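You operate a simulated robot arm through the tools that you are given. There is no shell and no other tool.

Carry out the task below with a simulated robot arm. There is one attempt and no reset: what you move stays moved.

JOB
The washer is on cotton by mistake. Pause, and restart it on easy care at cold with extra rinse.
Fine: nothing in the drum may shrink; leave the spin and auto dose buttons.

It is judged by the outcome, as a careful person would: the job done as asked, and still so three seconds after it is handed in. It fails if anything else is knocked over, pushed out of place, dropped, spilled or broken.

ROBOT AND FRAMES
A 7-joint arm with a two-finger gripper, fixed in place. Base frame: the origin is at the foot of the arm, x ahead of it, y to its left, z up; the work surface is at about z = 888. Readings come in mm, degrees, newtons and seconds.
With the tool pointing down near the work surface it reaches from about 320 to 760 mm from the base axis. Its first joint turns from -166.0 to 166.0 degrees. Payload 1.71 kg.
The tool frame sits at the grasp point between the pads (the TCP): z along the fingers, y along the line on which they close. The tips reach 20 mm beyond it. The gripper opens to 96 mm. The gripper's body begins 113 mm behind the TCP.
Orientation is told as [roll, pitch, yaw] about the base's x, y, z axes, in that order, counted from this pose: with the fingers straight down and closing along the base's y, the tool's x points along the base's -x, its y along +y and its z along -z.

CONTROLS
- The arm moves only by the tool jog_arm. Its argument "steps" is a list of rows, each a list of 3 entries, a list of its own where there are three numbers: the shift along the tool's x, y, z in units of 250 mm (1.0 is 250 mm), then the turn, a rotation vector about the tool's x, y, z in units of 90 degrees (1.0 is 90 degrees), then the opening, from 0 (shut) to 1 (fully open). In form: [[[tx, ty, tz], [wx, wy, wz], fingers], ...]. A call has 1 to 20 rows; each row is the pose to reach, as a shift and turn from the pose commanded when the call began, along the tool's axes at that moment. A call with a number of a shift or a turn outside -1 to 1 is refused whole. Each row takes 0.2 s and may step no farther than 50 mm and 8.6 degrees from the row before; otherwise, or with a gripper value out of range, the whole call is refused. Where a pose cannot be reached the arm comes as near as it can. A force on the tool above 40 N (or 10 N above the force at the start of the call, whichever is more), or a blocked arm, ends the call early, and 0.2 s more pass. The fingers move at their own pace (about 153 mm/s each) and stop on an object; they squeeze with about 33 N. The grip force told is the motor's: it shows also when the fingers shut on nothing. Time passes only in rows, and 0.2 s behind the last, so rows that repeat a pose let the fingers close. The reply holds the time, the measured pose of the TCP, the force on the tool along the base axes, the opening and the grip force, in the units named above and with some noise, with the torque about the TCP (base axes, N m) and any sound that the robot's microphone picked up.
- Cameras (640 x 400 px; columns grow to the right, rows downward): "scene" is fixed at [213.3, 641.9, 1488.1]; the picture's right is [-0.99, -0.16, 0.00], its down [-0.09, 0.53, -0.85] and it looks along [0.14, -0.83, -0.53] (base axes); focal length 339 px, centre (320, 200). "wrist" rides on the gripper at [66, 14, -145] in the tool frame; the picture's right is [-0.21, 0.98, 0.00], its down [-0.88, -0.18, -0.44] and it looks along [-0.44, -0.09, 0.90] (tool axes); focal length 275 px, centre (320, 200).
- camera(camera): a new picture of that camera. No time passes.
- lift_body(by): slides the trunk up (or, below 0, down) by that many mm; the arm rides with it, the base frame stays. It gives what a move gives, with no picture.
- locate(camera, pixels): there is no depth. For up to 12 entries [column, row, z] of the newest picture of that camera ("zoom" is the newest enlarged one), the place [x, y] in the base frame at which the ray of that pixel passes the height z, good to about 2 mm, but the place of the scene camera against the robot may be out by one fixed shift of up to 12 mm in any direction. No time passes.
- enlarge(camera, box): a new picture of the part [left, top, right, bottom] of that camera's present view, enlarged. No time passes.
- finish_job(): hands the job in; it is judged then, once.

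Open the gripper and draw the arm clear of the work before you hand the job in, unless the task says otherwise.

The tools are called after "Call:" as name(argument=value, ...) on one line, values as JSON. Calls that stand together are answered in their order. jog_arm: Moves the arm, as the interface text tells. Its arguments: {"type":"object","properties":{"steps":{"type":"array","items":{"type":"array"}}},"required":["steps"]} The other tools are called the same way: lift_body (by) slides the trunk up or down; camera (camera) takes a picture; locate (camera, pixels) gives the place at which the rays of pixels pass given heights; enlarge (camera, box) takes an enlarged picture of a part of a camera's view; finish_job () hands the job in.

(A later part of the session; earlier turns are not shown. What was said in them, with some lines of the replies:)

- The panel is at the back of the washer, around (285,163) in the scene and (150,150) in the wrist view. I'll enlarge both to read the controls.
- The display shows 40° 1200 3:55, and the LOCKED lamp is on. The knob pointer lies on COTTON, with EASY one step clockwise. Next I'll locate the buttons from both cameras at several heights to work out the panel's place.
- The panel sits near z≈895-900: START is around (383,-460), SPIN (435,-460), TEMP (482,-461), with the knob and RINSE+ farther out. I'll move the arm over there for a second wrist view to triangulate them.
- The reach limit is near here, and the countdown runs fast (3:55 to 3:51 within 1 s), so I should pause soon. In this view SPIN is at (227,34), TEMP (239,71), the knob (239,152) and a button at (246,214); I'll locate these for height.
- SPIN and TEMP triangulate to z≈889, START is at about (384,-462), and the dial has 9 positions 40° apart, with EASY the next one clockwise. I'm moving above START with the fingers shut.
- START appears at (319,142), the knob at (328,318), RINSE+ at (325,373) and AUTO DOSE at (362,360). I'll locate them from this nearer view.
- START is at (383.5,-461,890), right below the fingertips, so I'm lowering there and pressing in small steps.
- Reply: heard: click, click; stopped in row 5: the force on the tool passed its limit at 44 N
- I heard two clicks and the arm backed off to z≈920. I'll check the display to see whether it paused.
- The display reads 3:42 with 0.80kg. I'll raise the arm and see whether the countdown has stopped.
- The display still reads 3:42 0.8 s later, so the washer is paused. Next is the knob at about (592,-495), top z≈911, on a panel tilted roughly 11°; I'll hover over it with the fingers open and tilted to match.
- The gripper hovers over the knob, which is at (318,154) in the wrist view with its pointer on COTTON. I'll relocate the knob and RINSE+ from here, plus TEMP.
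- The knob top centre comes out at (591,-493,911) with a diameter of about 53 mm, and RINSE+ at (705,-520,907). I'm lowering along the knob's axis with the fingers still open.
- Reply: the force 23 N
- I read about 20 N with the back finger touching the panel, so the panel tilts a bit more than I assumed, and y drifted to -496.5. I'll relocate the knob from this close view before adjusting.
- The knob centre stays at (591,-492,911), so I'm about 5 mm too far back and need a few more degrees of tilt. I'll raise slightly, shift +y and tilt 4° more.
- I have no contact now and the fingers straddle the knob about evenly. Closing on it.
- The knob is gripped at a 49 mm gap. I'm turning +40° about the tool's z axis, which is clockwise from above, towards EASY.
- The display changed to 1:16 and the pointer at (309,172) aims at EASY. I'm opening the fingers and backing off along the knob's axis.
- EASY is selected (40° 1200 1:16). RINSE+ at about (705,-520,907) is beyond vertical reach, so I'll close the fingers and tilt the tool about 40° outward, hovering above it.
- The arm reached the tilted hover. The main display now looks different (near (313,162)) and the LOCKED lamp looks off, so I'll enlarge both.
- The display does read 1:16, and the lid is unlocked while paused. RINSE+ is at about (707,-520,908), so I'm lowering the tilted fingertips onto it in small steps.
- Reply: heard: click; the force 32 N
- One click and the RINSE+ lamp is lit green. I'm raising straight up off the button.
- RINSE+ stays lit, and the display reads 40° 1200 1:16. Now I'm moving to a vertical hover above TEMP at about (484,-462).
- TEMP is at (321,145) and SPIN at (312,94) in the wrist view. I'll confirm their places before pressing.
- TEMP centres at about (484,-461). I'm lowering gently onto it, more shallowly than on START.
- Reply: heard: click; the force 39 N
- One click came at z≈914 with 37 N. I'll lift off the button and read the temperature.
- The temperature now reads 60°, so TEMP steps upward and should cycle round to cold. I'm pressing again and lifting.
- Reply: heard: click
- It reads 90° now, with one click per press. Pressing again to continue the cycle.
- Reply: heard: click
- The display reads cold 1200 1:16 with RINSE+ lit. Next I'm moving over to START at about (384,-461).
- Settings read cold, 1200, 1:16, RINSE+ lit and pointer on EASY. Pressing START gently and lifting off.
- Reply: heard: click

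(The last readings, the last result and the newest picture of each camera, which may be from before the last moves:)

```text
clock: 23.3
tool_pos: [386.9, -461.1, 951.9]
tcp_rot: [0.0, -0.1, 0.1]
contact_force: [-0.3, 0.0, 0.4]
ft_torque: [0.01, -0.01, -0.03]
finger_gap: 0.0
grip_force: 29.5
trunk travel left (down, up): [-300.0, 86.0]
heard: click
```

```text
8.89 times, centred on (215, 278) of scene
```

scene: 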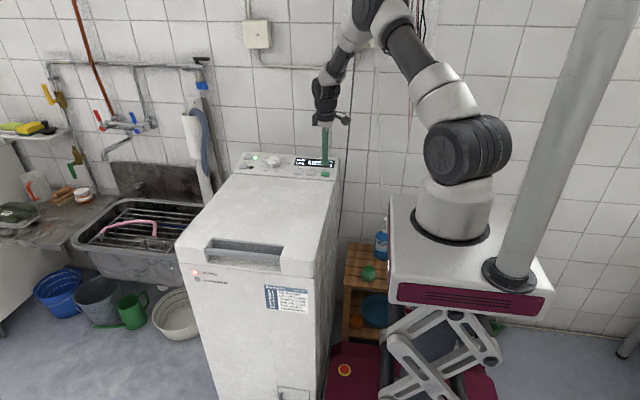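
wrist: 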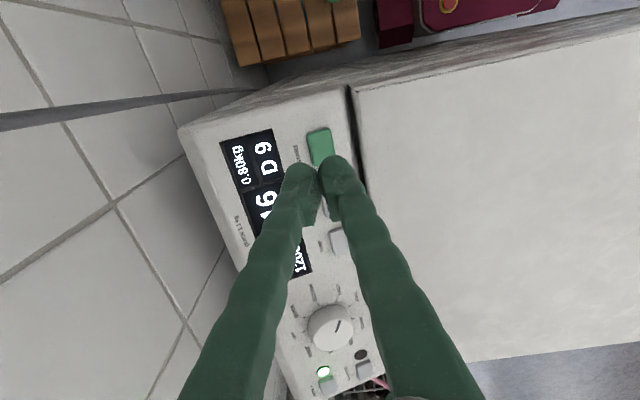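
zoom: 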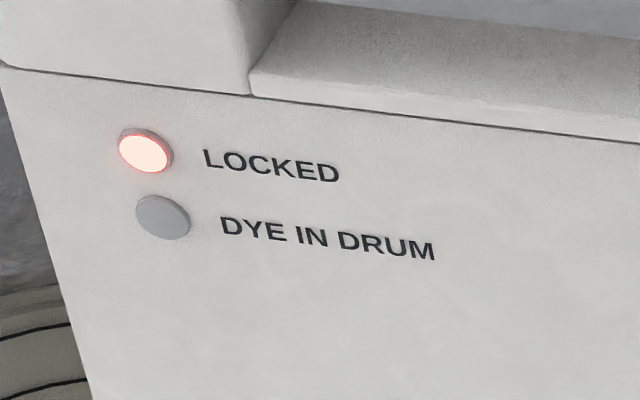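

The washer is LOCKED again at cold, 1:29 with the extra rinse included. I'm drawing the arm clear and opening the gripper, then I'll check that it keeps running.

Call:
jog_arm(steps=[[[0, 0, -0.18], [0, 0, 0], 0], [[0, 0, -0.36], [0, 0, 0], 0], [[0, 0.1, -0.5], [0, 0, 0], 0.3], [[0, 0.25, -0.6], [0, 0, 0], 0.6], [[0, 0.4, -0.7], [0, 0, 0], 1], [[0, 0.55, -0.75], [0, 0, 0], 1], [[0, 0.7, -0.75], [0, 0, 0], 1], [[0, 0.7, -0.75], [0, 0, 0], 1], [[0, 0.7, -0.75], [0, 0, 0], 1], [[0, 0.7, -0.75], [0, 0, 0], 1]])

Call:
camera(camera="scene")

Call:
enlarge(camera="scene", box=[230, 135, 340, 205])

Call:
camera(camera="wrist")

```text
clock: 25.5
tool_pos: [387.4, -286.5, 1138.0]
tcp_rot: [0.1, -0.1, 0.0]
contact_force: [0.3, 0.8, 0.2]
ft_torque: [0.02, -0.02, 0.01]
finger_gap: 96.3
grip_force: 0.0
trunk travel left (down, up): [-300.0, 86.0]
```

```text
taken
```

scene: 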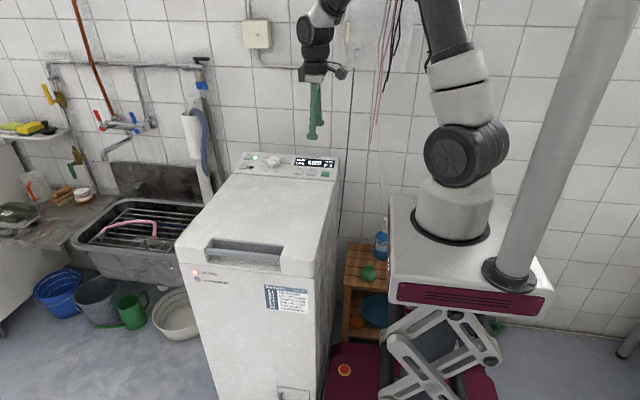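

```text
5.71 times, centred on (285, 170) of scene
```

zoom: 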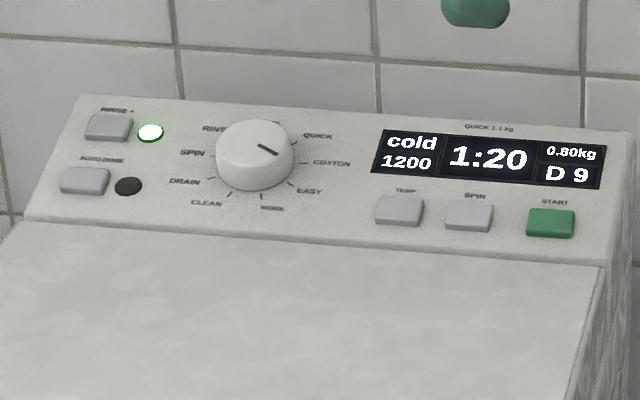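

```text
taken
```

wrist: 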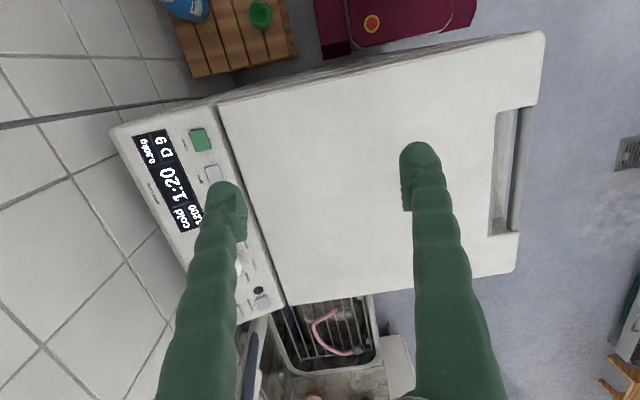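

The washer is running on EASY: cold, 1200, counting down at 1:20, RINSE+ lit, AUTO DOSE unlit and LOCKED on. The arm is clear with the gripper open, so I'm handing in the job.

Call:
finish_job()

```text
The job is handed in.
```

The washer is now running on easy care, cold, with extra rinse. I paused it first, turned the dial from cotton to easy care, then restarted it.

- **Running:** the lid is locked again. The time left was 1:20 and counting down at my last look.
- **Temperature:** the button only steps upward, so it passed through 60° and 90° on the way to cold. That happened while the washer was paused.
- **Left alone:** I did not press spin or auto dose. Spin still reads 1200 and the auto dose lamp is off.

The cotton program at 40° ran for about 3 seconds before I paused it. The display dropped from 3:55 to 3:42 in that time. Nothing was knocked over or moved, and the arm is clear with the gripper open.
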